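You operate a simulated robot arm through the tools that you are given. There is no shell and no other tool.

The job below is to be done with a simulated robot arm. You get a single attempt, and the scene is never put back.

TASK
Swap the blue roll for the green one and roll that whole band on at WIDE.
Fine: blue roll to the free peg of the core rack, green roll on the feed peg; width slide to WIDE, feed lever on, crank until it is bare.

Only the result counts: the job must be done as asked and must still hold three seconds after the hand-in. Knocking over, shifting, dropping, spilling or breaking anything else fails it.

THE ROBOT
A 6-joint arm with a two-finger parallel gripper, fixed in place. Base frame: the origin is at the foot of the arm, x ahead of it, y to its left, z up; the work surface is at about z = 0.79. Lengths are in m, angles in rad, forces in N, time in s.
With the tool pointing down near the work surface it reaches from about 0.28 to 0.64 m from the base axis. Its first joint turns from -2.007 to 2.007 rad. Payload 3.43 kg.
The TCP is the grasp point between the finger pads, 0.034 m short of the fingertips. In the tool frame z runs along the fingers and y along their closing line. Largest opening 0.128 m; finger width 0.024, thickness 0.012; the body of the gripper, 0.048 by 0.13 m, starts 0.096 m behind the TCP.
Orientation is told as [roll, pitch, yaw] about the base's x, y, z axes, in that order, counted from this pose: with the fingers straight down and closing along the base's y, the tool's x points along the base's -x, its y along +y and its z along -z.

THE INTERFACE
- The arm moves only by the tool send_rows. Its argument "rows" is a list of rows, each a list of 3 entries, a list of its own where there are three numbers: the gripper command, from -1 (fully open) to 1 (shut), values between in proportion, then the shift along the tool's x, y, z in m, then the turn, a rotation vector about the tool's x, y, z in rad. In form: [[hand, [dx, dy, dz], [rx, ry, rz]], ...]. A call has 1 to 20 rows; each row shifts and turns the commanded pose from where the row before left it, along the tool's axes as they then stand. Rows are played at 5 a second. More than 0.05 m and 0.15 rad between two rows, or a gripper value outside its range, and nothing of the call is played. Where a pose cannot be reached the arm comes as near as it can. A force on the tool above 60 N (or 10 N above the force at the start of the call, whichever is more), or a blocked arm, ends the call early, and 0.2 s more pass. The fingers move at their own pace (about 0.153 m/s each) and stop on an object; they squeeze with about 41 N. The grip force told is the motor's: it shows also when the fingers shut on nothing. Time passes only in rows, and 0.2 s behind the last, so rows that do not move let the fingers close. The reply holds the time, the measured pose of the TCP, the force on the tool along the base axes, the opening and the grip force, in the units named above and with some noise, with the torque about the TCP (base axes, N m) and any sound that the robot's microphone picked up, and new pictures: "show" is both (left out), scene, wrist or none.
- Cameras (640 x 400 px; columns grow to the right, rows downward): "scene" is fixed at [0.0507, 0.5017, 1.385]; the picture's right is [-0.27, -0.96, 0.00], its down [-0.64, 0.18, -0.75] and it looks along [0.72, -0.20, -0.67] (base axes); focal length 294 px, centre (320, 200). "wrist" rides on the gripper at [0.076, -0.011, -0.16] in the tool frame; the picture's right is [0.15, 0.99, 0.00], its down [-0.88, 0.13, -0.46] and it looks along [-0.45, 0.07, 0.89] (tool axes); focal length 234 px, centre (320, 200). There is no depth. A picture from a camera that has moved, and an enlarged one, comes with that camera's place and axes in the base frame and with its lens.
- lift_body(by): slides the trunk up (or, below 0, down) by that many m; the arm rides with it, the base frame stays. It gives what a move gives, with no picture.
- close_up(camera, box): a new picture of the part [left, top, right, bottom] of that camera's present view, enlarged. No time passes.
- close_job(): hands the job in; it is judged then, once.

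Places have to be worked out from the pictures, the camera data and where the tool is seen. Open the gripper and draw the arm clear of the work before you hand the job in, unless the task says otherwise.

The tools are called after "Emit:" by a JSON object that holds its "name" and its "arguments". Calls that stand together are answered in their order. send_rows: Moves the arm, as the interface text tells. Its arguments: {"type":"object","properties":{"rows":{"type":"array","items":{"type":"array"}},"show":{"type":"string","enum":["both","scene","wrist","none"]}},"required":["rows"]} The other tools are called the same way: lift_body (by) slides the trunk up or down; close_up (camera, box) takes an enlarged picture of a part of a camera's view; close_job () hands the job in.

At the start:

```text
clock: 0.0
eef_pos: [0.2854, 0.3323, 1.196]
ee_rot: [-0.001, 0.0, 0.0]
contact_force: [-0.4, 0.1, -0.4]
wrist_torque: [0.0, 0.01, -0.02]
gripper_width: 0.1278
grasp_force: 0.1
trunk travel left (down, up): [-0.9, 0.09]
```

scene: 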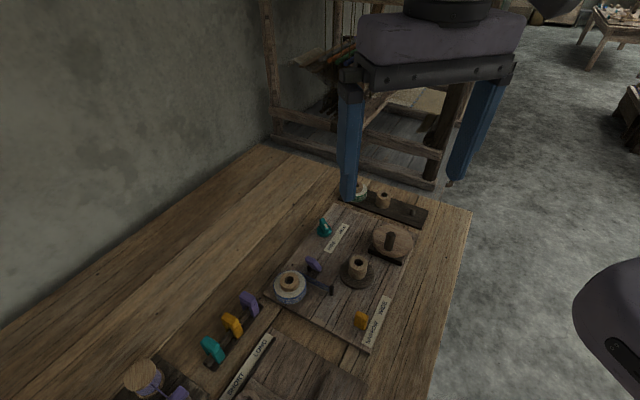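
wrist: 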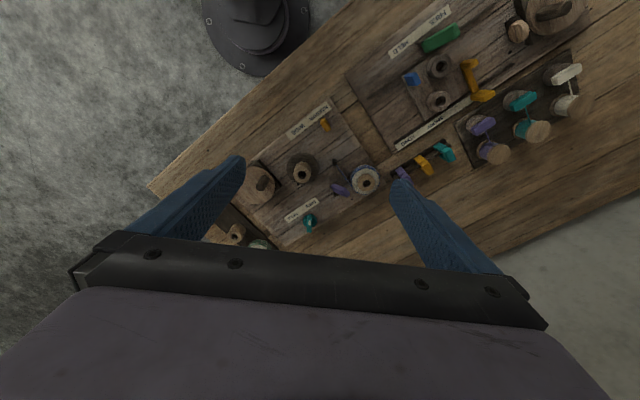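

The pictures show a bench with two machines and racks; I take enlarged pictures to identify the blue roll, green roll, feed peg, slide, lever and crank.

Emit:
{"name": "close_up", "arguments": {"camera": "scene", "box": [240, 170, 480, 360]}}

Emit:
{"name": "close_up", "arguments": {"camera": "scene", "box": [100, 280, 400, 400]}}

Emit:
{"name": "close_up", "arguments": {"camera": "wrist", "box": [200, 80, 420, 260]}}

Emit:
{"name": "close_up", "arguments": {"camera": "wrist", "box": [360, 0, 600, 180]}}

```text
2.11 times, centred on (360, 265) of scene
camera zoom: at [0.0507, 0.5017, 1.385], right [-0.27, -0.96, 0.0], down [-0.64, 0.18, -0.75], along [0.72, -0.2, -0.67], focal length 619 px, centre (236, 63)
```

zoom: 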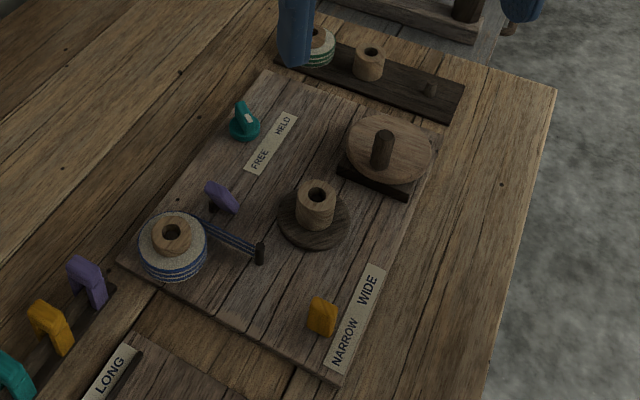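

```text
2.13 times, centred on (250, 340) of scene
camera zoom: at [0.0507, 0.5017, 1.385], right [-0.27, -0.96, 0.0], down [-0.64, 0.18, -0.75], along [0.72, -0.2, -0.67], focal length 628 px, centre (469, -99)
```

zoom: 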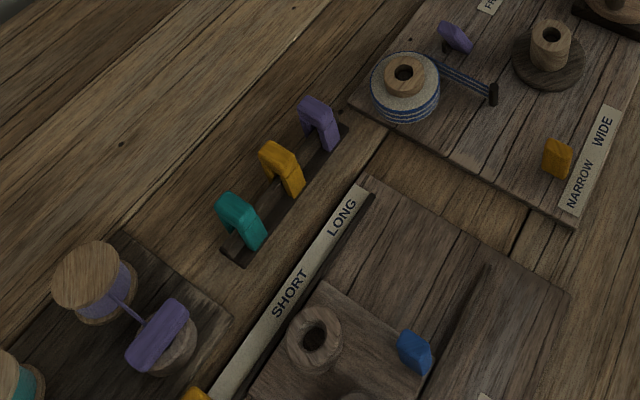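

```text
2.22 times, centred on (310, 170) of wrist
camera zoom: at [0.2106, 0.3205, 1.3554], right [-0.15, 0.99, 0.0], down [0.88, 0.13, 0.46], along [0.45, 0.07, -0.89], focal length 520 px, centre (342, 267)
```

zoom: 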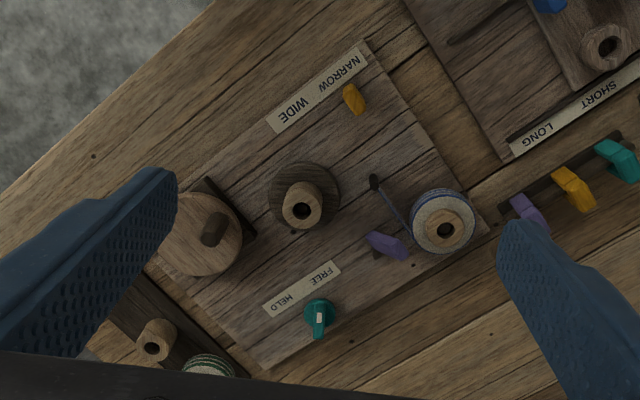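

```text
2.22 times, centred on (480, 90) of wrist
camera zoom: at [0.2106, 0.3205, 1.3554], right [-0.15, 0.99, 0.0], down [0.88, 0.13, 0.46], along [0.45, 0.07, -0.89], focal length 520 px, centre (-36, 444)
```

zoom: 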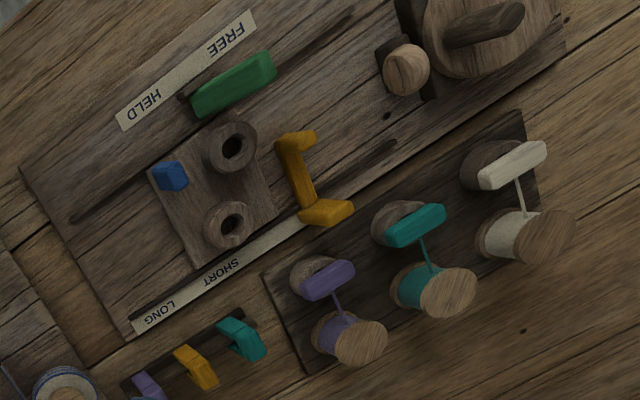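

Both views show a winding board (blue roll, mandrel, crank, teal knob at FREE/HELD, amber slide at NARROW/WIDE, a purple lever) and the core rack. I enlarge further to read each control's state.

Emit:
{"name": "close_up", "arguments": {"camera": "scene", "box": [255, 240, 355, 310]}}

Emit:
{"name": "close_up", "arguments": {"camera": "scene", "box": [300, 200, 400, 265]}}

Emit:
{"name": "close_up", "arguments": {"camera": "scene", "box": [330, 280, 420, 350]}}

Emit:
{"name": "close_up", "arguments": {"camera": "scene", "box": [340, 170, 440, 240]}}

Emit:
{"name": "close_up", "arguments": {"camera": "wrist", "box": [300, 140, 400, 240]}}

```text
5.71 times, centred on (305, 275) of scene
camera zoom: at [0.0507, 0.5017, 1.385], right [-0.27, -0.96, 0.0], down [-0.64, 0.18, -0.75], along [0.72, -0.2, -0.67], focal length 1681 px, centre (406, -229)
```

zoom: 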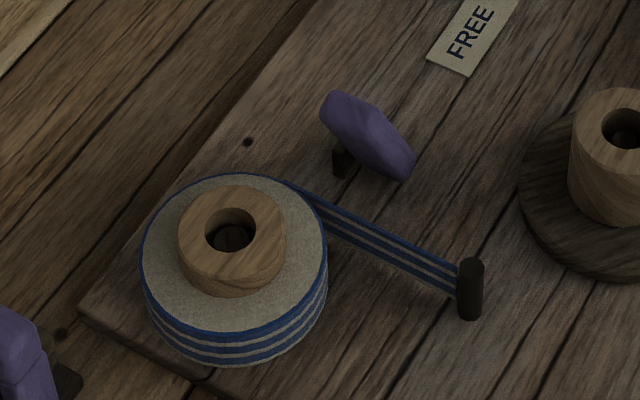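

```text
6.15 times, centred on (350, 232) of scene
camera zoom: at [0.0507, 0.5017, 1.385], right [-0.27, -0.96, 0.0], down [-0.64, 0.18, -0.75], along [0.72, -0.2, -0.67], focal length 1811 px, centre (135, 0)
```

zoom: 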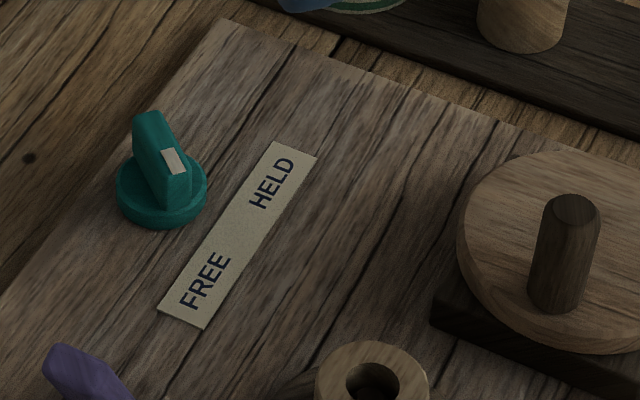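

```text
5.71 times, centred on (375, 315) of scene
camera zoom: at [0.0507, 0.5017, 1.385], right [-0.27, -0.96, 0.0], down [-0.64, 0.18, -0.75], along [0.72, -0.2, -0.67], focal length 1681 px, centre (6, -457)
```

zoom: 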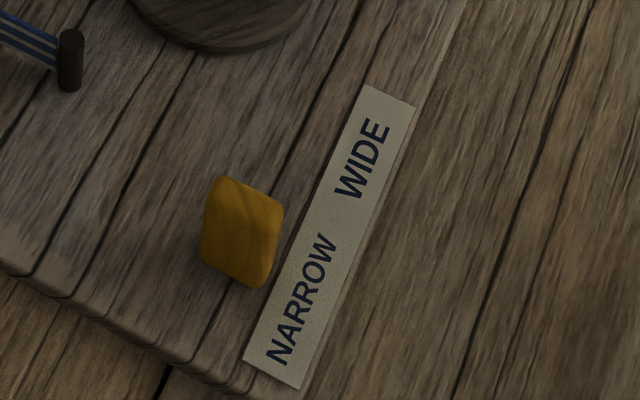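

```text
5.71 times, centred on (390, 205) of scene
camera zoom: at [0.0507, 0.5017, 1.385], right [-0.27, -0.96, 0.0], down [-0.64, 0.18, -0.75], along [0.72, -0.2, -0.67], focal length 1681 px, centre (-80, 171)
```

zoom: 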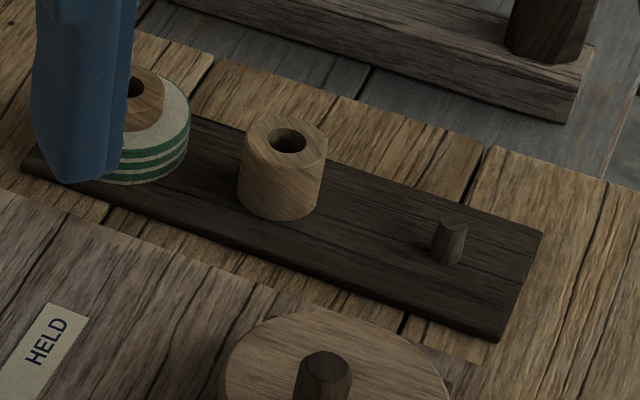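

```text
4.00 times, centred on (350, 190) of wrist
camera zoom: at [0.2106, 0.3205, 1.3554], right [-0.15, 0.99, 0.0], down [0.88, 0.13, 0.46], along [0.45, 0.07, -0.89], focal length 937 px, centre (200, 240)
```

zoom: 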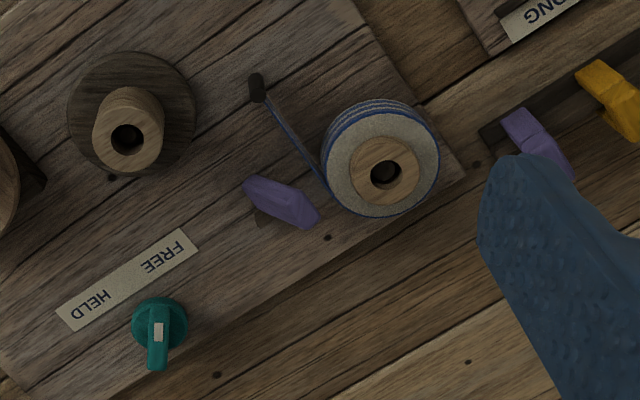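

The teal knob, purple lever and amber slide are visible; the board is turned about 45° in the base frame with the feed peg near (0.39, 0.47) and the rack at its far end. I lower the arm a bit over the board for a closer, second view to triangulate.

Emit:
{"name": "send_rows", "arguments": {"rows": [[-1, [-0.009, -0.004, 0.04], [0, 0, 0]], [-1, [-0.009, -0.004, 0.04], [0, 0, 0]], [-1, [-0.009, -0.004, 0.04], [0, 0, 0]], [-1, [-0.009, -0.004, 0.04], [0, 0, 0]], [-1, [-0.009, -0.004, 0.03], [0, 0, 0]], [-1, [0, 0, 0], [0, 0, 0]]]}}

```text
clock: 1.4
eef_pos: [0.3313, 0.3109, 1.0057]
ee_rot: [0.0, 0.0, 0.002]
contact_force: [1.0, -0.1, 0.1]
wrist_torque: [0.03, -0.01, 0.01]
gripper_width: 0.1281
grasp_force: 0.1
trunk travel left (down, up): [-0.9, 0.09]
camera wrist: at [0.2557, 0.2995, 1.1653], right [-0.15, 0.99, 0.0], down [0.88, 0.13, 0.46], along [0.45, 0.07, -0.89], focal length 234 px, centre (320, 200)
```

scene: 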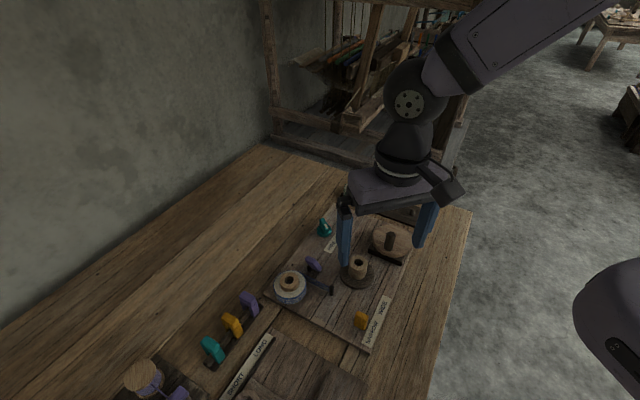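
wrist: 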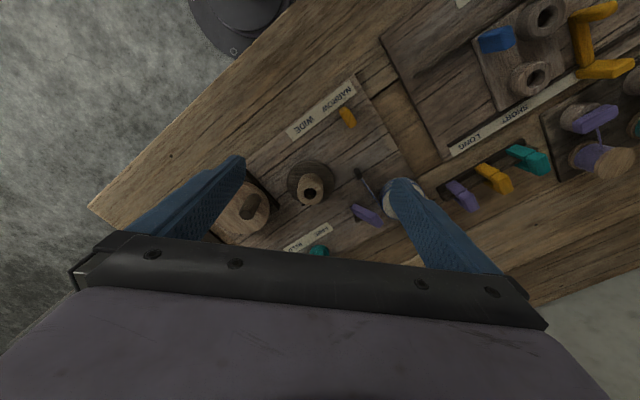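

From this lower view I take enlarged pictures of the lever, guide post, mandrel and slide.

Emit:
{"name": "close_up", "arguments": {"camera": "wrist", "box": [270, 60, 430, 260]}}

Emit:
{"name": "close_up", "arguments": {"camera": "wrist", "box": [330, 160, 410, 240]}}

Emit:
{"name": "close_up", "arguments": {"camera": "scene", "box": [290, 210, 430, 350]}}

```text
2.00 times, centred on (350, 160) of wrist
camera zoom: at [0.2557, 0.2995, 1.1653], right [-0.15, 0.99, 0.0], down [0.88, 0.13, 0.46], along [0.45, 0.07, -0.89], focal length 468 px, centre (260, 280)
```

zoom: 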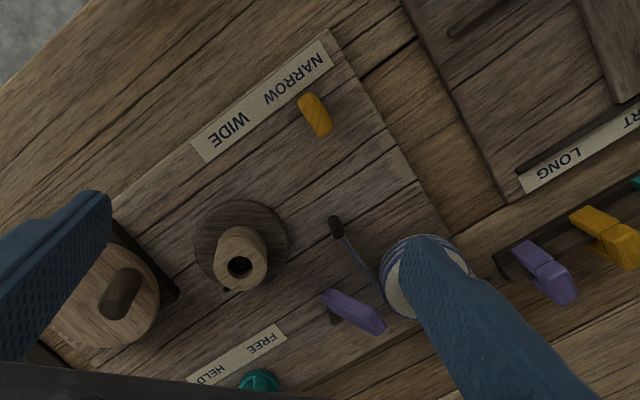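

```text
5.00 times, centred on (370, 200) of wrist
camera zoom: at [0.2557, 0.2995, 1.1653], right [-0.15, 0.99, 0.0], down [0.88, 0.13, 0.46], along [0.45, 0.07, -0.89], focal length 1171 px, centre (70, 200)
```

zoom: 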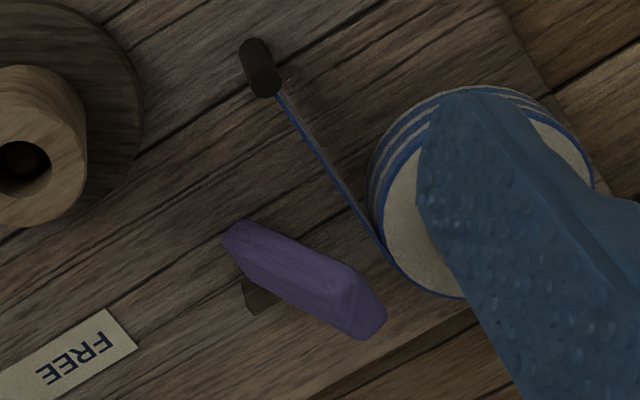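

```text
2.86 times, centred on (360, 280) of scene
camera zoom: at [0.0507, 0.5017, 1.385], right [-0.27, -0.96, 0.0], down [-0.64, 0.18, -0.75], along [0.72, -0.2, -0.67], focal length 841 px, centre (206, -29)
```

zoom: 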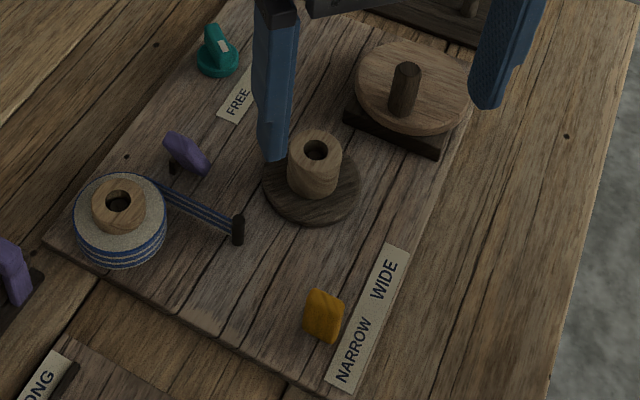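

Triangulating the two views puts the board top at z≈0.79, core tops at z≈0.83, the mandrel at ≈(0.418, 0.307) and the blue roll at ≈(0.418, 0.468). Next I move up and across to look at the core rack and crank.

Emit:
{"name": "send_rows", "arguments": {"rows": [[-1, [-0.02, -0.02, -0.03], [0, 0, 0]], [-1, [-0.02, -0.02, -0.03], [0, 0, 0]], [-1, [-0.028, -0.027, -0.015], [0, 0, 0]], [-1, [-0.028, -0.027, -0.015], [0, 0, 0]], [-1, [-0.028, -0.027, 0], [0, 0, 0]], [-1, [-0.028, -0.027, 0], [0, 0, 0]], [-1, [-0.028, -0.012, 0], [0, 0, 0]], [-1, [0, 0, 0], [0, 0, 0]]]}}

```text
clock: 3.2
eef_pos: [0.5115, 0.1536, 1.0966]
ee_rot: [-0.001, 0.001, 0.0]
contact_force: [-0.4, -0.1, 0.1]
wrist_torque: [0.01, -0.01, 0.02]
gripper_width: 0.1279
grasp_force: 0.1
trunk travel left (down, up): [-0.9, 0.09]
camera wrist: at [0.4346, 0.1412, 1.2556], right [-0.15, 0.99, 0.0], down [0.88, 0.13, 0.46], along [0.45, 0.07, -0.89], focal length 234 px, centre (320, 200)
```

scene: 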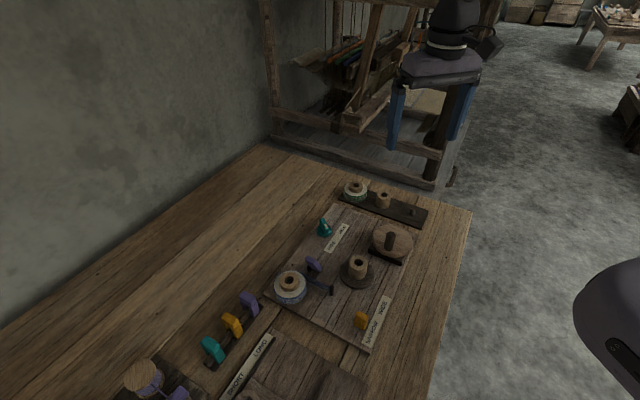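
wrist: 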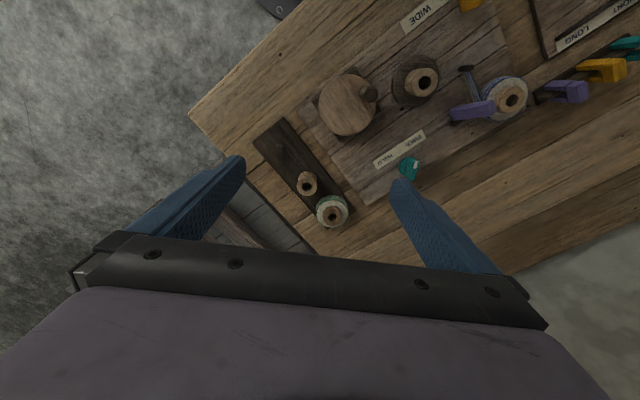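

Now the rack, crank and knob are in clear view from above; I enlarge both cameras to measure them.

Emit:
{"name": "close_up", "arguments": {"camera": "wrist", "box": [240, 100, 400, 240]}}

Emit:
{"name": "close_up", "arguments": {"camera": "scene", "box": [320, 170, 440, 260]}}

Emit:
{"name": "close_up", "arguments": {"camera": "wrist", "box": [380, 40, 540, 190]}}

Emit:
{"name": "close_up", "arguments": {"camera": "scene", "box": [260, 230, 400, 350]}}

```text
2.86 times, centred on (320, 170) of wrist
camera zoom: at [0.4346, 0.1412, 1.2556], right [-0.15, 0.99, 0.0], down [0.88, 0.13, 0.46], along [0.45, 0.07, -0.89], focal length 669 px, centre (320, 286)
```

zoom: 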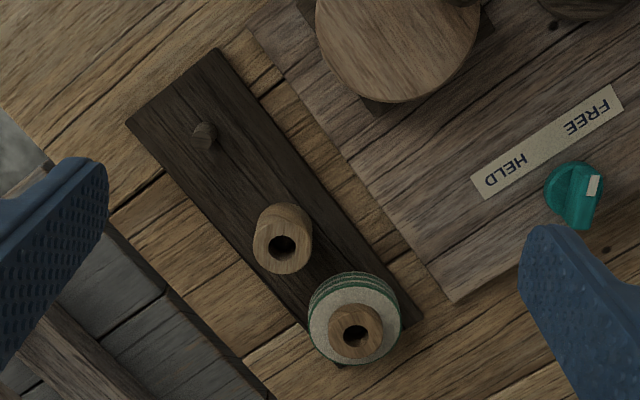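

```text
4.44 times, centred on (380, 215) of scene
camera zoom: at [0.0507, 0.5017, 1.385], right [-0.27, -0.96, 0.0], down [-0.64, 0.18, -0.75], along [0.72, -0.2, -0.67], focal length 1308 px, centre (53, 133)
```

zoom: 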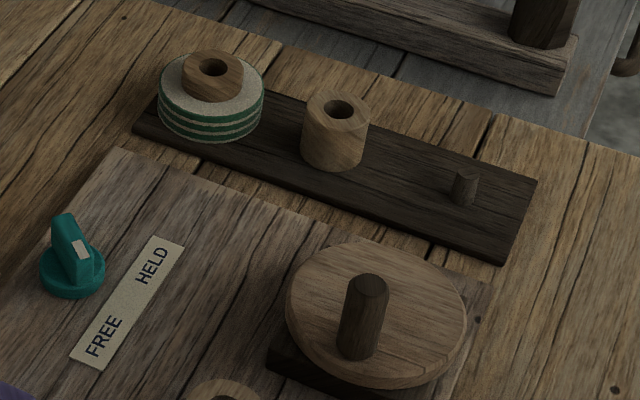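

```text
2.67 times, centred on (460, 115) of wrist
camera zoom: at [0.4346, 0.1412, 1.2556], right [-0.15, 0.99, 0.0], down [0.88, 0.13, 0.46], along [0.45, 0.07, -0.89], focal length 624 px, centre (-53, 427)
```

zoom: 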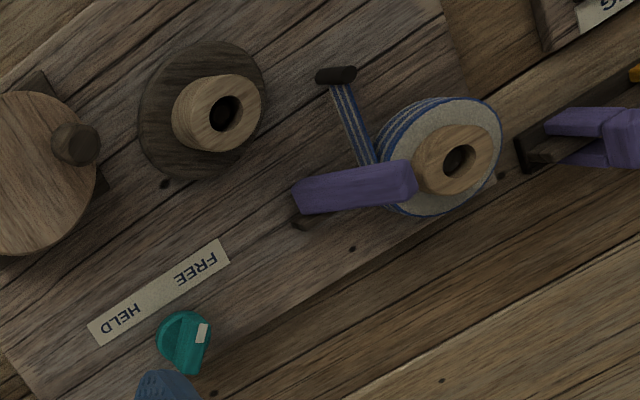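

```text
3.33 times, centred on (330, 290) of scene
camera zoom: at [0.0507, 0.5017, 1.385], right [-0.27, -0.96, 0.0], down [-0.64, 0.18, -0.75], along [0.72, -0.2, -0.67], focal length 981 px, centre (287, -100)
```

zoom: 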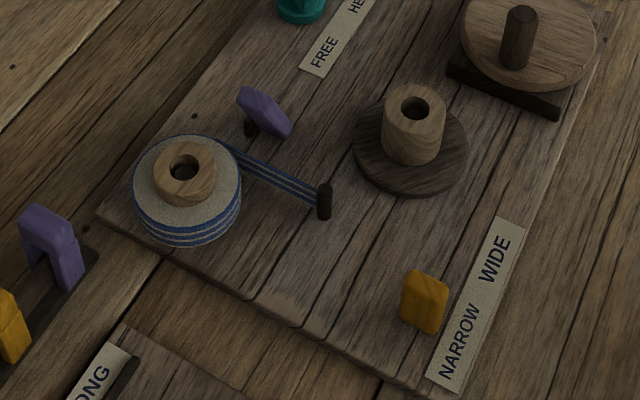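

Measured from the two views: green roll ≈(0.693, 0.207), empty core ≈(0.630, 0.144), free peg ≈(0.567, 0.078), crank disc centre ≈(0.467, 0.195) with handle top at ≈(0.444, 0.221, 0.865), and the slide at ≈(0.297, 0.346). The green roll is 0.72 m out, so I test how far the arm reaches well above it.

Emit:
{"name": "send_rows", "arguments": {"rows": [[-1, [-0.03, 0.013, 0.02], [0, 0, 0]], [-1, [-0.03, 0.013, 0.02], [0, 0, 0]], [-1, [-0.03, 0.013, 0.02], [0, 0, 0]], [-1, [-0.03, 0.011, 0.02], [0, 0, 0]], [-1, [-0.03, 0.004, 0.02], [0, 0, 0]], [-1, [-0.03, 0.0, 0], [0, 0, 0]], [-1, [0, 0, 0], [0, 0, 0]]]}}

```text
clock: 4.8
eef_pos: [0.6341, 0.1859, 0.9944]
ee_rot: [0.0, -0.001, 0.0]
contact_force: [-0.2, -0.6, -1.1]
wrist_torque: [-0.01, 0.0, 0.02]
gripper_width: 0.1281
grasp_force: 0.0
out of reach, approached as far as the arm can: row 5, 6
trunk travel left (down, up): [-0.9, 0.09]
camera wrist: at [0.5574, 0.1751, 1.1538], right [-0.15, 0.99, 0.0], down [0.88, 0.13, 0.46], along [0.45, 0.07, -0.89], focal length 234 px, centre (320, 200)
```

scene: 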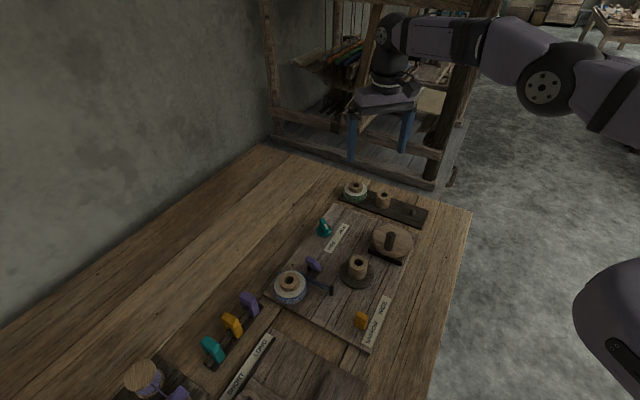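
wrist: 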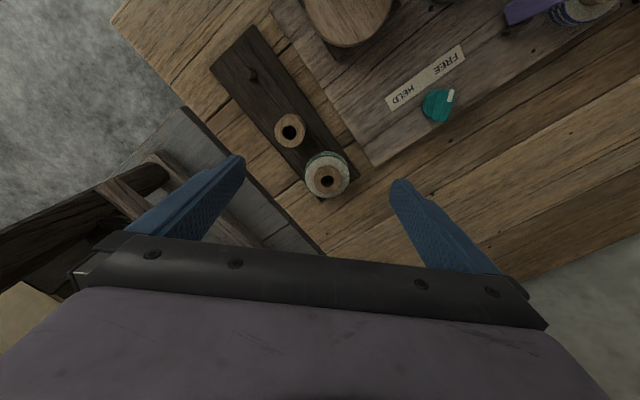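

At z=0.99 the vertical tool reaches only r≈0.66, so the green roll (r≈0.72) needs the trunk lowered and the tool tilted outward about its closing axis. I back off and lower the trunk 0.12 m to see.

Emit:
{"name": "send_rows", "arguments": {"rows": [[-1, [0.03, 0.0, -0.03], [0, 0, 0]], [-1, [0.03, 0.0, -0.03], [0, 0, 0]], [-1, [0.02, 0.0, -0.03], [0, 0, 0]], [-1, [0, 0, 0], [0, 0, 0]]], "show": "none"}}

Emit:
{"name": "lift_body", "arguments": {"by": -0.12}}

```text
clock: 5.8
eef_pos: [0.5547, 0.1856, 1.082]
ee_rot: [0.0, 0.001, 0.001]
contact_force: [-0.3, -0.1, -0.4]
wrist_torque: [-0.04, 0.01, -0.03]
gripper_width: 0.1282
grasp_force: 0.1
trunk travel left (down, up): [-0.9, 0.09]
```

```text
clock: 7.3
eef_pos: [0.5541, 0.186, 0.9625]
ee_rot: [0.0, 0.001, -0.002]
contact_force: [0.5, -0.5, 0.3]
wrist_torque: [-0.03, -0.01, 0.0]
gripper_width: 0.128
grasp_force: 0.0
trunk travel left (down, up): [-0.78, 0.21]
```

Trunk lowered to leave TCP at z=0.9625. I turn the hand to yaw −45° (closing along the rack direction) and hover over the free peg to measure it in the tool frame.

Emit:
{"name": "send_rows", "arguments": {"rows": [[-1, [0, 0, 0], [0, 0, 0.131]], [-1, [0, 0, 0], [0, 0, 0.131]], [-1, [0, 0, 0], [0, 0, 0.131]], [-1, [0, 0, 0], [0, 0, 0.131]], [-1, [0, 0, 0], [0, 0, 0.131]], [-1, [0, 0, 0], [0, 0, 0.1304]], [-1, [-0.028, -0.022, 0.02], [0, 0, 0]], [-1, [-0.028, -0.022, 0.02], [0, 0, 0]], [-1, [-0.0296, -0.0232, 0.02], [0, 0, 0]], [-1, [0, 0, 0], [0, 0, 0]]]}}

```text
clock: 9.5
eef_pos: [0.5665, 0.075, 0.9045]
ee_rot: [0.0, 0.002, -0.786]
contact_force: [0.5, -0.7, -0.8]
wrist_torque: [0.01, 0.02, 0.0]
gripper_width: 0.1281
grasp_force: 0.0
trunk travel left (down, up): [-0.78, 0.21]
camera wrist: at [0.5054, 0.1206, 1.063], right [0.6, 0.8, 0.0], down [0.71, -0.53, 0.46], along [0.37, -0.27, -0.89], focal length 234 px, centre (320, 200)
```

scene: 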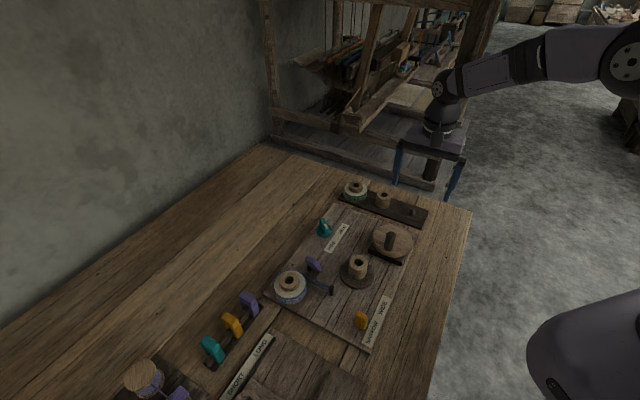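
wrist: 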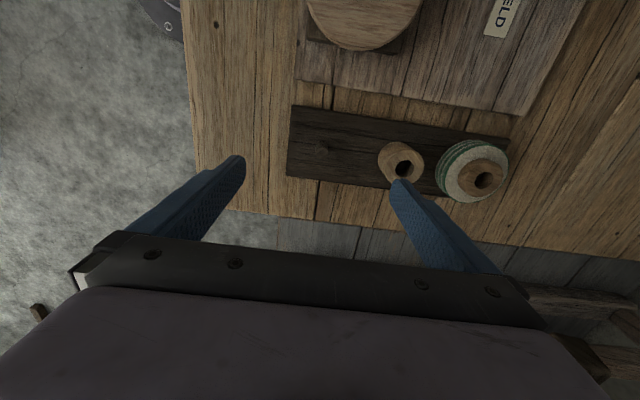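

The peg and cores are in view between/beside the fingers; I enlarge for measurement.

Emit:
{"name": "close_up", "arguments": {"camera": "wrist", "box": [280, 110, 380, 180]}}

Emit:
{"name": "close_up", "arguments": {"camera": "wrist", "box": [370, 120, 530, 220]}}

Emit:
{"name": "close_up", "arguments": {"camera": "wrist", "box": [200, 130, 440, 280]}}

```text
5.71 times, centred on (330, 145) of wrist
camera zoom: at [0.5054, 0.1206, 1.063], right [0.6, 0.8, 0.0], down [0.71, -0.53, 0.46], along [0.37, -0.27, -0.89], focal length 1338 px, centre (263, 514)
```

zoom: 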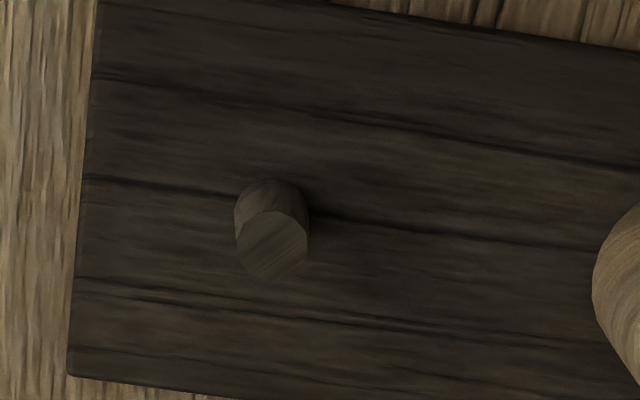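

```text
4.00 times, centred on (450, 170) of wrist
camera zoom: at [0.5054, 0.1206, 1.063], right [0.6, 0.8, 0.0], down [0.71, -0.53, 0.46], along [0.37, -0.27, -0.89], focal length 937 px, centre (-200, 320)
```

zoom: 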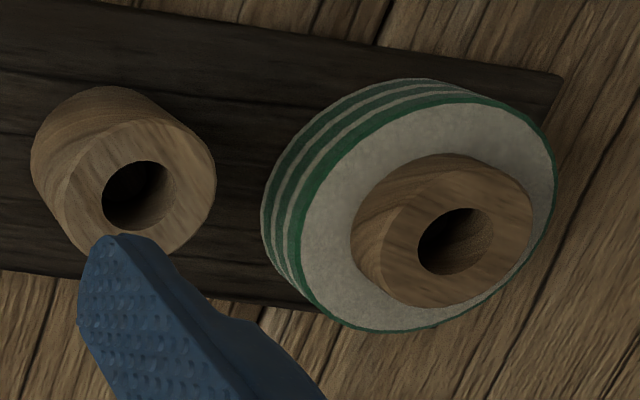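

```text
2.67 times, centred on (320, 205) of wrist
camera zoom: at [0.5054, 0.1206, 1.063], right [0.6, 0.8, 0.0], down [0.71, -0.53, 0.46], along [0.37, -0.27, -0.89], focal length 624 px, centre (320, 187)
```

zoom: 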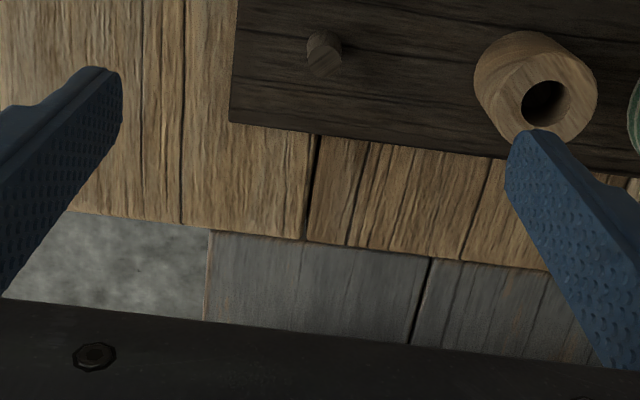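

The peg sits within a few mm of the TCP axis. To get accurate heights and positions I shift the hand 0.09 m along the rack (same orientation) and measure parallax.

Emit:
{"name": "send_rows", "arguments": {"rows": [[-1, [0, 0.03, 0], [0, 0, 0]], [-1, [0, 0.03, 0], [0, 0, 0]], [-1, [0, 0.03, 0], [0, 0, 0]], [-1, [0, 0, 0], [0, 0, 0]], [-1, [0, 0, 0], [0, 0, 0]]], "show": "wrist"}}

Emit:
{"name": "close_up", "arguments": {"camera": "wrist", "box": [200, 110, 300, 180]}}

Emit:
{"name": "close_up", "arguments": {"camera": "wrist", "box": [270, 120, 430, 220]}}

```text
clock: 10.7
eef_pos: [0.631, 0.1392, 0.9049]
ee_rot: [0.002, -0.001, -0.784]
contact_force: [0.4, -0.4, 0.1]
wrist_torque: [-0.03, 0.01, 0.02]
gripper_width: 0.1283
grasp_force: 0.2
trunk travel left (down, up): [-0.78, 0.21]
camera wrist: at [0.5695, 0.1851, 1.0638], right [0.6, 0.8, 0.0], down [0.71, -0.53, 0.46], along [0.37, -0.27, -0.89], focal length 234 px, centre (320, 200)
```

wrist: 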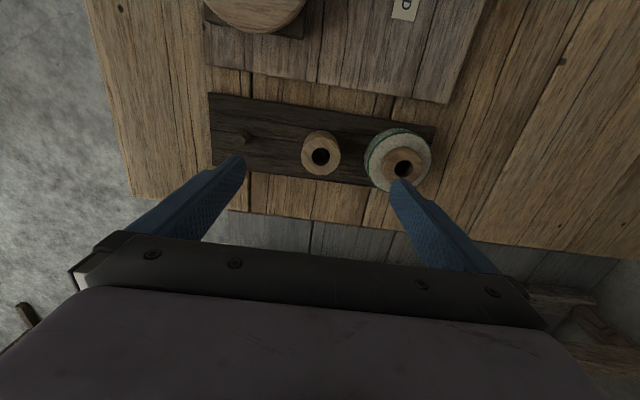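

```text
5.71 times, centred on (250, 145) of wrist
camera zoom: at [0.5695, 0.1851, 1.0638], right [0.6, 0.8, 0.0], down [0.71, -0.53, 0.46], along [0.37, -0.27, -0.89], focal length 1338 px, centre (720, 514)
```

zoom: 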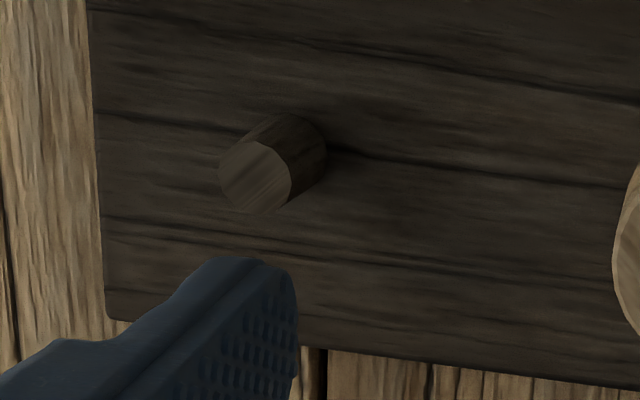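

```text
4.00 times, centred on (350, 170) of wrist
camera zoom: at [0.5695, 0.1851, 1.0638], right [0.6, 0.8, 0.0], down [0.71, -0.53, 0.46], along [0.37, -0.27, -0.89], focal length 937 px, centre (200, 320)
```

zoom: 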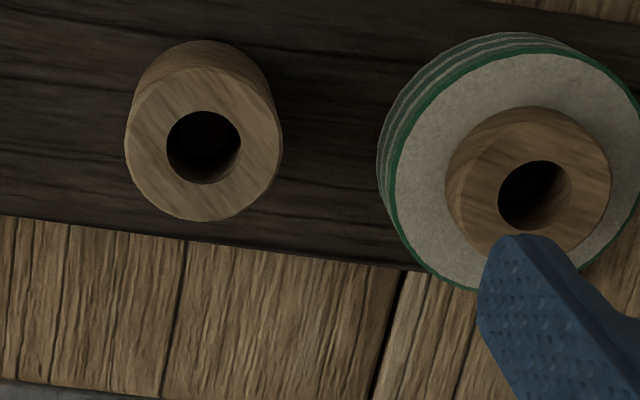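

Parallax gives: free peg (0.565, 0.079), top z 0.810; empty core (0.628, 0.143), top z 0.825; green roll (0.691, 0.207), core top z 0.826. Now I raise and carry the open hand over to hover above the blue roll.

Emit:
{"name": "send_rows", "arguments": {"rows": [[-1, [0, 0, -0.045], [0, 0, 0]], [-1, [0.046, 0.01, 0], [0, 0, 0]], [-1, [0.046, 0.01, 0], [0, 0, 0]], [-1, [0.046, 0.01, 0], [0, 0, 0]], [-1, [0.046, 0.01, 0], [0, 0, 0]], [-1, [0.046, 0.01, 0], [0, 0, 0]], [-1, [0.046, 0.01, 0], [0, 0, 0]], [-1, [0.046, 0.01, 0], [0, 0, 0]], [-1, [0.046, 0.01, 0], [0, 0, 0]], [-1, [0.015, 0.002, 0.03], [0, 0, 0]], [-1, [0, 0, 0], [0, 0, 0]]]}}

Emit:
{"name": "close_up", "arguments": {"camera": "wrist", "box": [240, 100, 400, 200]}}

```text
clock: 13.1
eef_pos: [0.4188, 0.4703, 0.9177]
ee_rot: [-0.001, -0.001, -0.785]
contact_force: [-0.3, 0.1, 0.1]
wrist_torque: [0.01, -0.01, 0.0]
gripper_width: 0.1281
grasp_force: 0.0
trunk travel left (down, up): [-0.78, 0.21]
camera wrist: at [0.3576, 0.5155, 1.0766], right [0.6, 0.8, 0.0], down [0.71, -0.53, 0.46], along [0.37, -0.27, -0.89], focal length 234 px, centre (320, 200)
```

scene: 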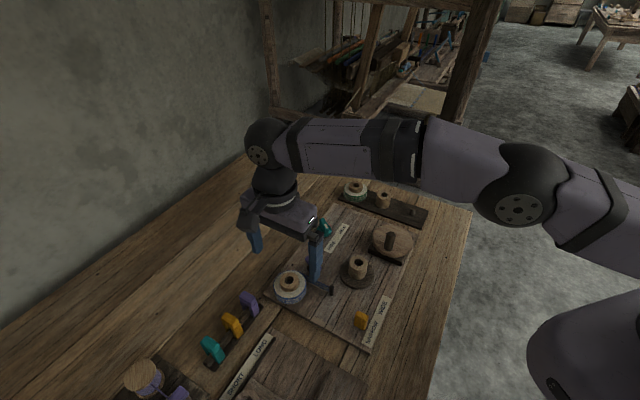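
wrist: 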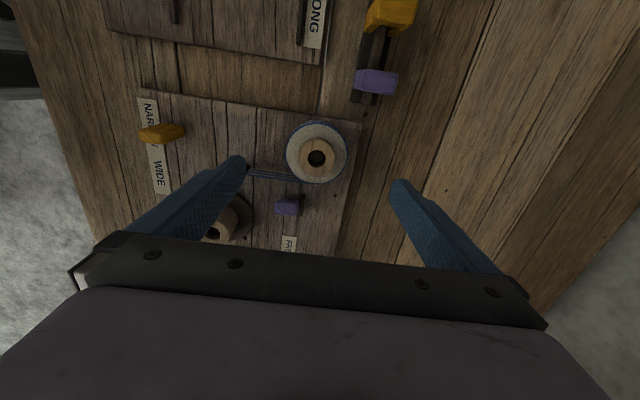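

```text
4.00 times, centred on (320, 150) of wrist
camera zoom: at [0.3576, 0.5155, 1.0766], right [0.6, 0.8, 0.0], down [0.71, -0.53, 0.46], along [0.37, -0.27, -0.89], focal length 937 px, centre (320, 400)
```

zoom: 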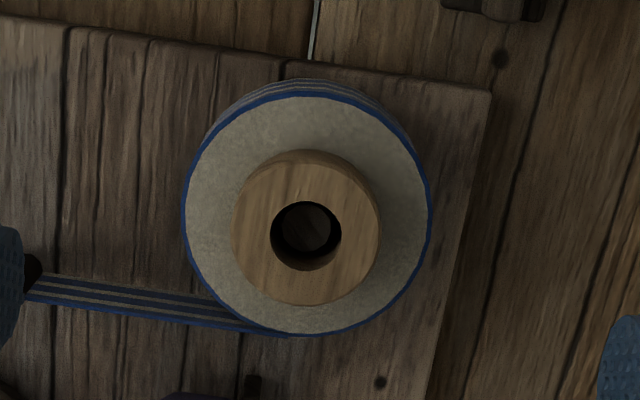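

The blue hole is about (−1.7, −3.1) mm from the TCP axis in the tool frame. I narrow the hand to about 0.1 m (clear of the guide post), shift to centre, and descend to z≈0.865 for another check.

Emit:
{"name": "send_rows", "arguments": {"rows": [[-0.5625, [-0.0017, -0.0031, 0], [0, 0, 0]], [-0.5625, [0, 0, 0.018], [0, 0, 0]], [-0.5625, [0, 0, 0.018], [0, 0, 0]], [-0.5625, [0, 0, 0.017], [0, 0, 0]], [-0.5625, [0, 0, 0], [0, 0, 0]]]}}

Emit:
{"name": "close_up", "arguments": {"camera": "wrist", "box": [220, 80, 420, 205]}}

Emit:
{"name": "close_up", "arguments": {"camera": "scene", "box": [220, 220, 360, 310]}}

```text
clock: 14.3
eef_pos: [0.4169, 0.4651, 0.8649]
ee_rot: [0.001, 0.0, -0.787]
contact_force: [0.0, -0.8, 0.3]
wrist_torque: [-0.01, -0.02, -0.05]
gripper_width: 0.0999
grasp_force: 0.1
trunk travel left (down, up): [-0.78, 0.21]
camera wrist: at [0.3555, 0.5118, 1.0234], right [0.6, 0.8, 0.0], down [0.71, -0.53, 0.46], along [0.37, -0.27, -0.89], focal length 234 px, centre (320, 200)
```

scene: 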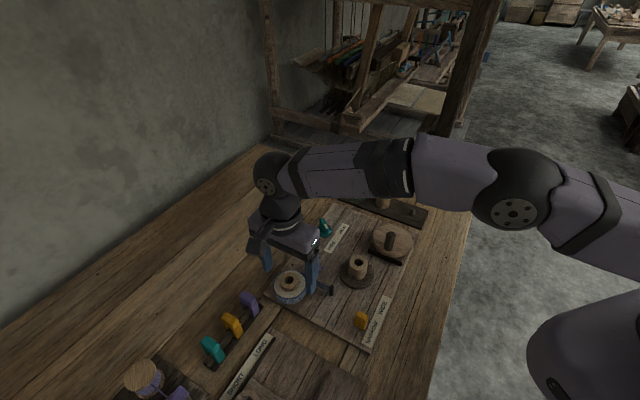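
wrist: 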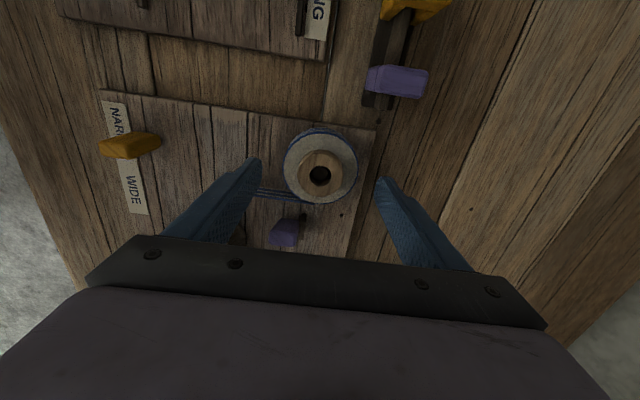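

```text
3.20 times, centred on (320, 142) of wrist
camera zoom: at [0.3555, 0.5118, 1.0234], right [0.6, 0.8, 0.0], down [0.71, -0.53, 0.46], along [0.37, -0.27, -0.89], focal length 749 px, centre (320, 384)
```

zoom: 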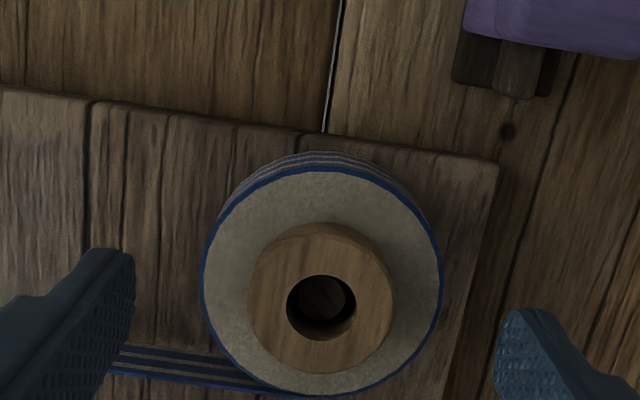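

```text
4.44 times, centred on (290, 265) of scene
camera zoom: at [0.0507, 0.5017, 1.385], right [-0.27, -0.96, 0.0], down [-0.64, 0.18, -0.75], along [0.72, -0.2, -0.67], focal length 1308 px, centre (453, -89)
```

zoom: 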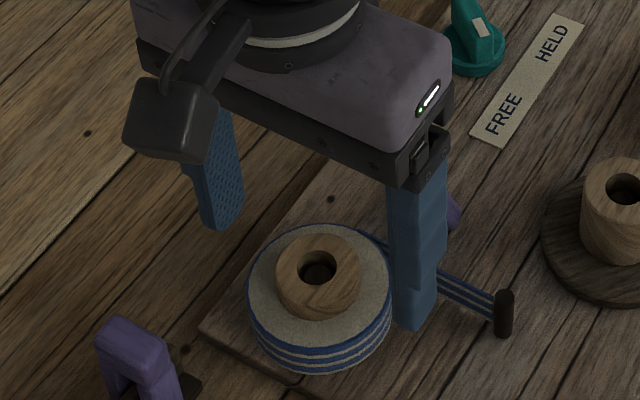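

The roll is centred within ~2 mm. I descend to z≈0.832 (fingertips ≈0.798, just above the board) and check for contact before gripping.

Emit:
{"name": "send_rows", "arguments": {"rows": [[-0.5625, [0, 0, 0.012], [0, 0, 0]], [-0.5625, [0, 0, 0.012], [0, 0, 0]], [-0.5625, [0, 0, 0.005], [0, 0, 0]], [-0.5625, [0, 0, 0.004], [0, 0, 0]], [-0.5625, [0, 0, 0], [0, 0, 0]]]}}

Emit:
{"name": "close_up", "arguments": {"camera": "scene", "box": [220, 220, 360, 310]}}

Emit:
{"name": "close_up", "arguments": {"camera": "wrist", "box": [220, 100, 420, 225]}}

```text
clock: 15.5
eef_pos: [0.4165, 0.4671, 0.8319]
ee_rot: [-0.001, 0.001, -0.786]
contact_force: [0.2, 0.2, 0.5]
wrist_torque: [-0.01, 0.04, -0.03]
gripper_width: 0.0998
grasp_force: 0.0
trunk travel left (down, up): [-0.78, 0.21]
camera wrist: at [0.3555, 0.5123, 0.9908], right [0.6, 0.8, 0.0], down [0.71, -0.53, 0.46], along [0.37, -0.27, -0.89], focal length 234 px, centre (320, 200)
```

scene: 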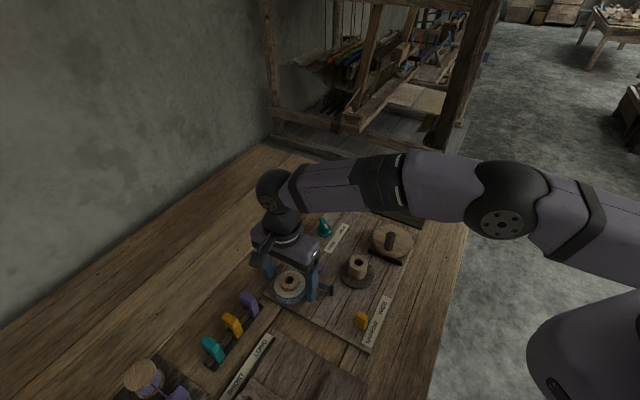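
wrist: 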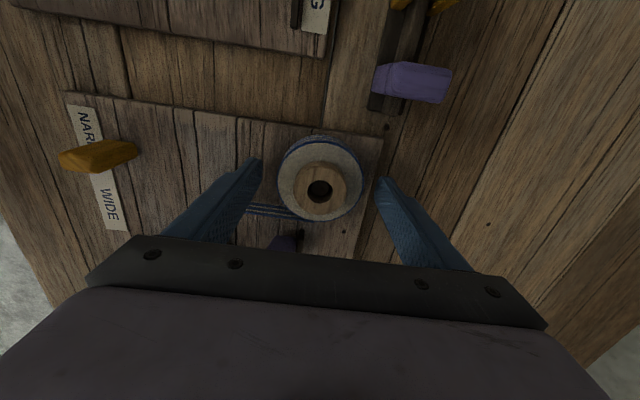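

```text
4.44 times, centred on (290, 265) of scene
camera zoom: at [0.0507, 0.5017, 1.385], right [-0.27, -0.96, 0.0], down [-0.64, 0.18, -0.75], along [0.72, -0.2, -0.67], focal length 1308 px, centre (453, -89)
```

zoom: 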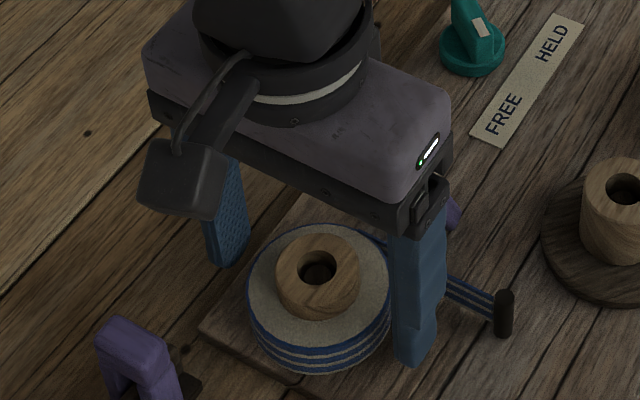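

```text
3.20 times, centred on (320, 162) of wrist
camera zoom: at [0.3555, 0.5123, 0.9908], right [0.6, 0.8, 0.0], down [0.71, -0.53, 0.46], along [0.37, -0.27, -0.89], focal length 749 px, centre (320, 320)
```

zoom: 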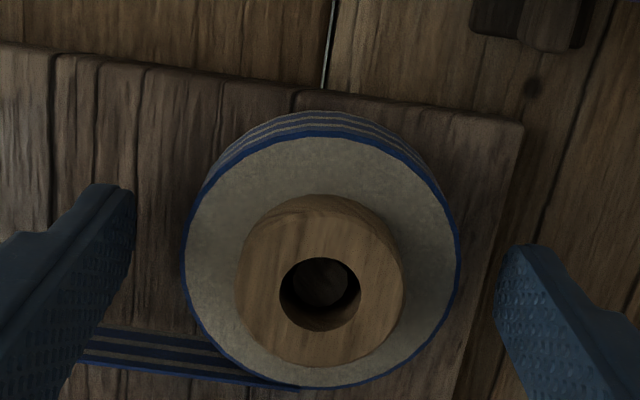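

No contact force, and the fingers straddle the roll symmetrically. I close the hand on the roll.

Emit:
{"name": "send_rows", "arguments": {"rows": [[0.2, [0, 0, 0], [0, 0, 0]], [1, [0, 0, 0], [0, 0, 0]], [1, [0, 0, 0], [0, 0, 0]]]}}

Emit:
{"name": "close_up", "arguments": {"camera": "wrist", "box": [220, 100, 420, 225]}}

Emit:
{"name": "close_up", "arguments": {"camera": "scene", "box": [220, 220, 360, 310]}}

```text
clock: 16.3
eef_pos: [0.4168, 0.4667, 0.8322]
ee_rot: [0.002, -0.001, -0.785]
contact_force: [-0.4, 0.6, 0.3]
wrist_torque: [0.01, 0.01, 0.02]
gripper_width: 0.0664
grasp_force: 41.4
trunk travel left (down, up): [-0.78, 0.21]
camera wrist: at [0.3556, 0.5123, 0.9909], right [0.6, 0.8, 0.0], down [0.71, -0.53, 0.46], along [0.37, -0.27, -0.89], focal length 234 px, centre (320, 200)
```

scene: 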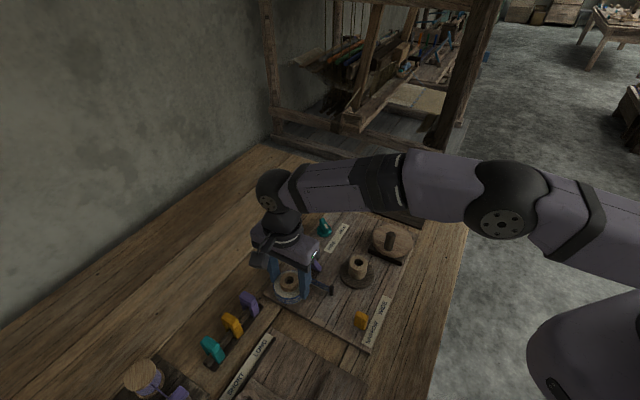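
wrist: 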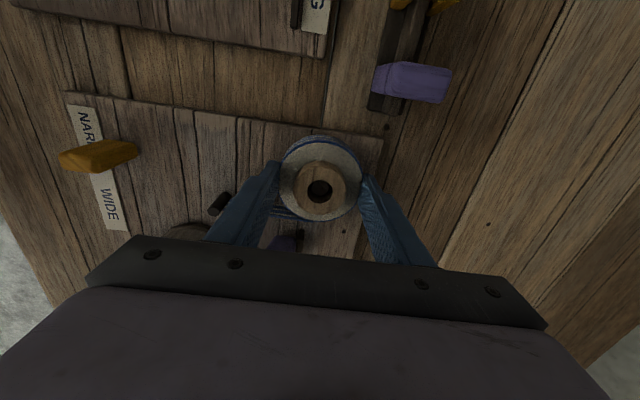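

```text
3.20 times, centred on (320, 162) of wrist
camera zoom: at [0.3556, 0.5123, 0.9909], right [0.6, 0.8, 0.0], down [0.71, -0.53, 0.46], along [0.37, -0.27, -0.89], focal length 749 px, centre (320, 320)
```

zoom: 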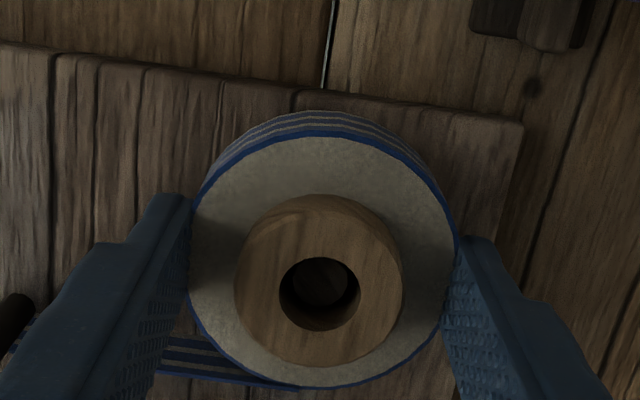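

```text
4.44 times, centred on (290, 265) of scene
camera zoom: at [0.0507, 0.5017, 1.385], right [-0.27, -0.96, 0.0], down [-0.64, 0.18, -0.75], along [0.72, -0.2, -0.67], focal length 1308 px, centre (453, -89)
```

zoom: 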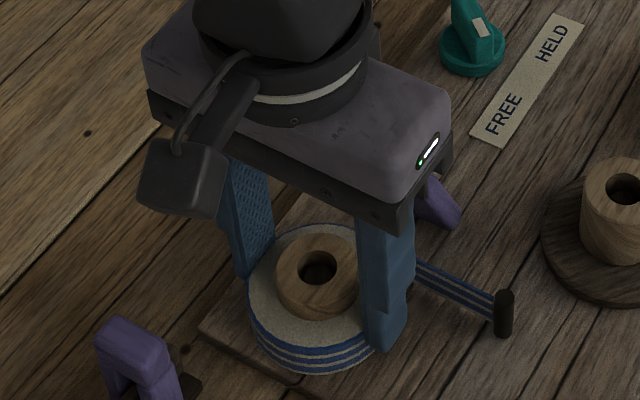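

Grip is firm at 0.0664 m (41 N) and the roll hasn't shifted. I lift straight up about 0.11 m and check.

Emit:
{"name": "send_rows", "arguments": {"rows": [[1, [0, 0, -0.005], [0, 0, 0]], [1, [0, 0, -0.015], [0, 0, 0]], [1, [0, 0, -0.02], [0, 0, 0]], [1, [0, 0, -0.025], [0, 0, 0]], [1, [0, 0, -0.025], [0, 0, 0]], [1, [0, 0, -0.02], [0, 0, 0]], [1, [0, 0, 0], [0, 0, 0]], [1, [0, 0, 0], [0, 0, 0]]]}}

Emit:
{"name": "close_up", "arguments": {"camera": "wrist", "box": [220, 100, 420, 225]}}

Emit:
{"name": "close_up", "arguments": {"camera": "scene", "box": [220, 200, 380, 310]}}

```text
clock: 18.1
eef_pos: [0.4167, 0.4681, 0.9431]
ee_rot: [0.0, -0.001, -0.785]
contact_force: [0.0, -0.2, -0.4]
wrist_torque: [-0.01, 0.0, 0.02]
gripper_width: 0.0663
grasp_force: 41.0
trunk travel left (down, up): [-0.78, 0.21]
camera wrist: at [0.3557, 0.5127, 1.1026], right [0.6, 0.8, 0.0], down [0.71, -0.53, 0.46], along [0.37, -0.27, -0.89], focal length 234 px, centre (320, 200)
```

scene: 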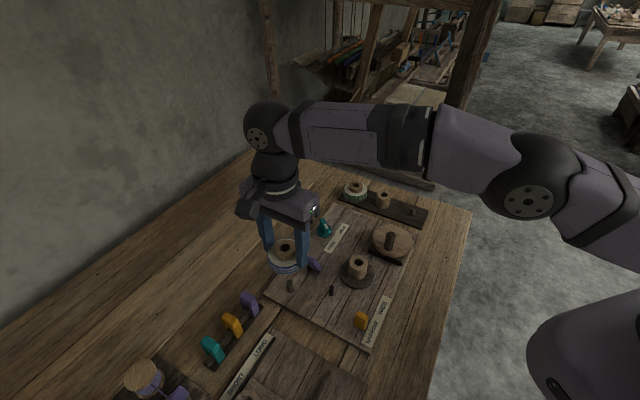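
wrist: 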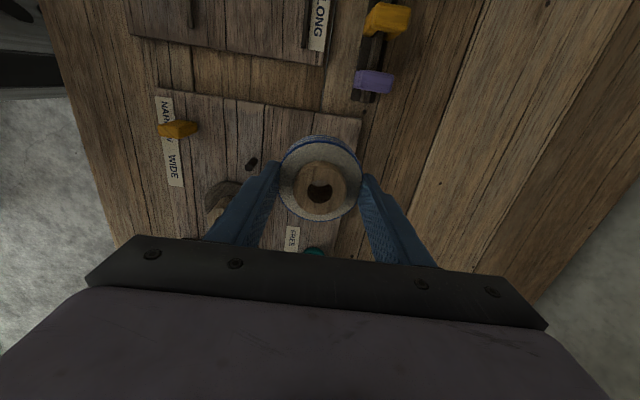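

```text
3.20 times, centred on (320, 162) of wrist
camera zoom: at [0.3557, 0.5127, 1.1026], right [0.6, 0.8, 0.0], down [0.71, -0.53, 0.46], along [0.37, -0.27, -0.89], focal length 749 px, centre (320, 320)
```

zoom: 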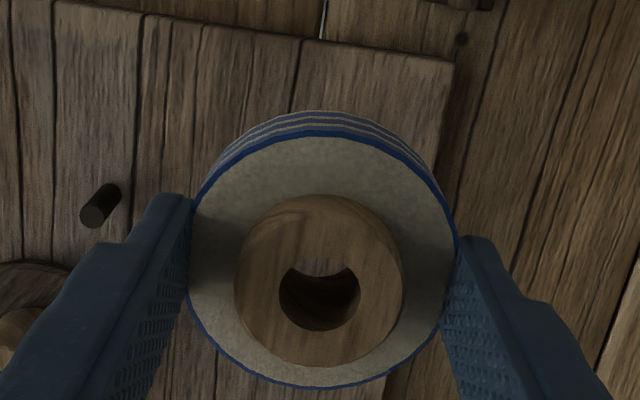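

```text
3.64 times, centred on (300, 255) of scene
camera zoom: at [0.0507, 0.5017, 1.385], right [-0.27, -0.96, 0.0], down [-0.64, 0.18, -0.75], along [0.72, -0.2, -0.67], focal length 1070 px, centre (393, 0)
```

zoom: 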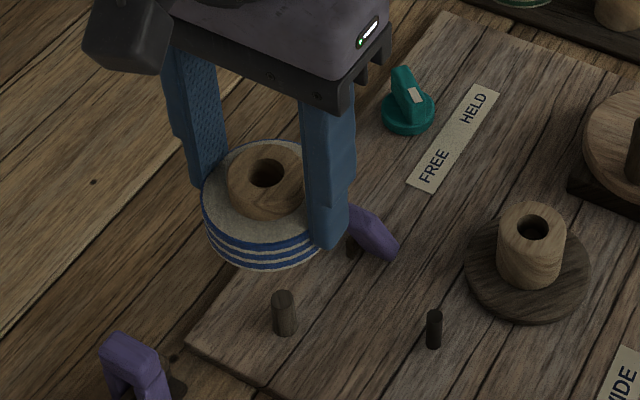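

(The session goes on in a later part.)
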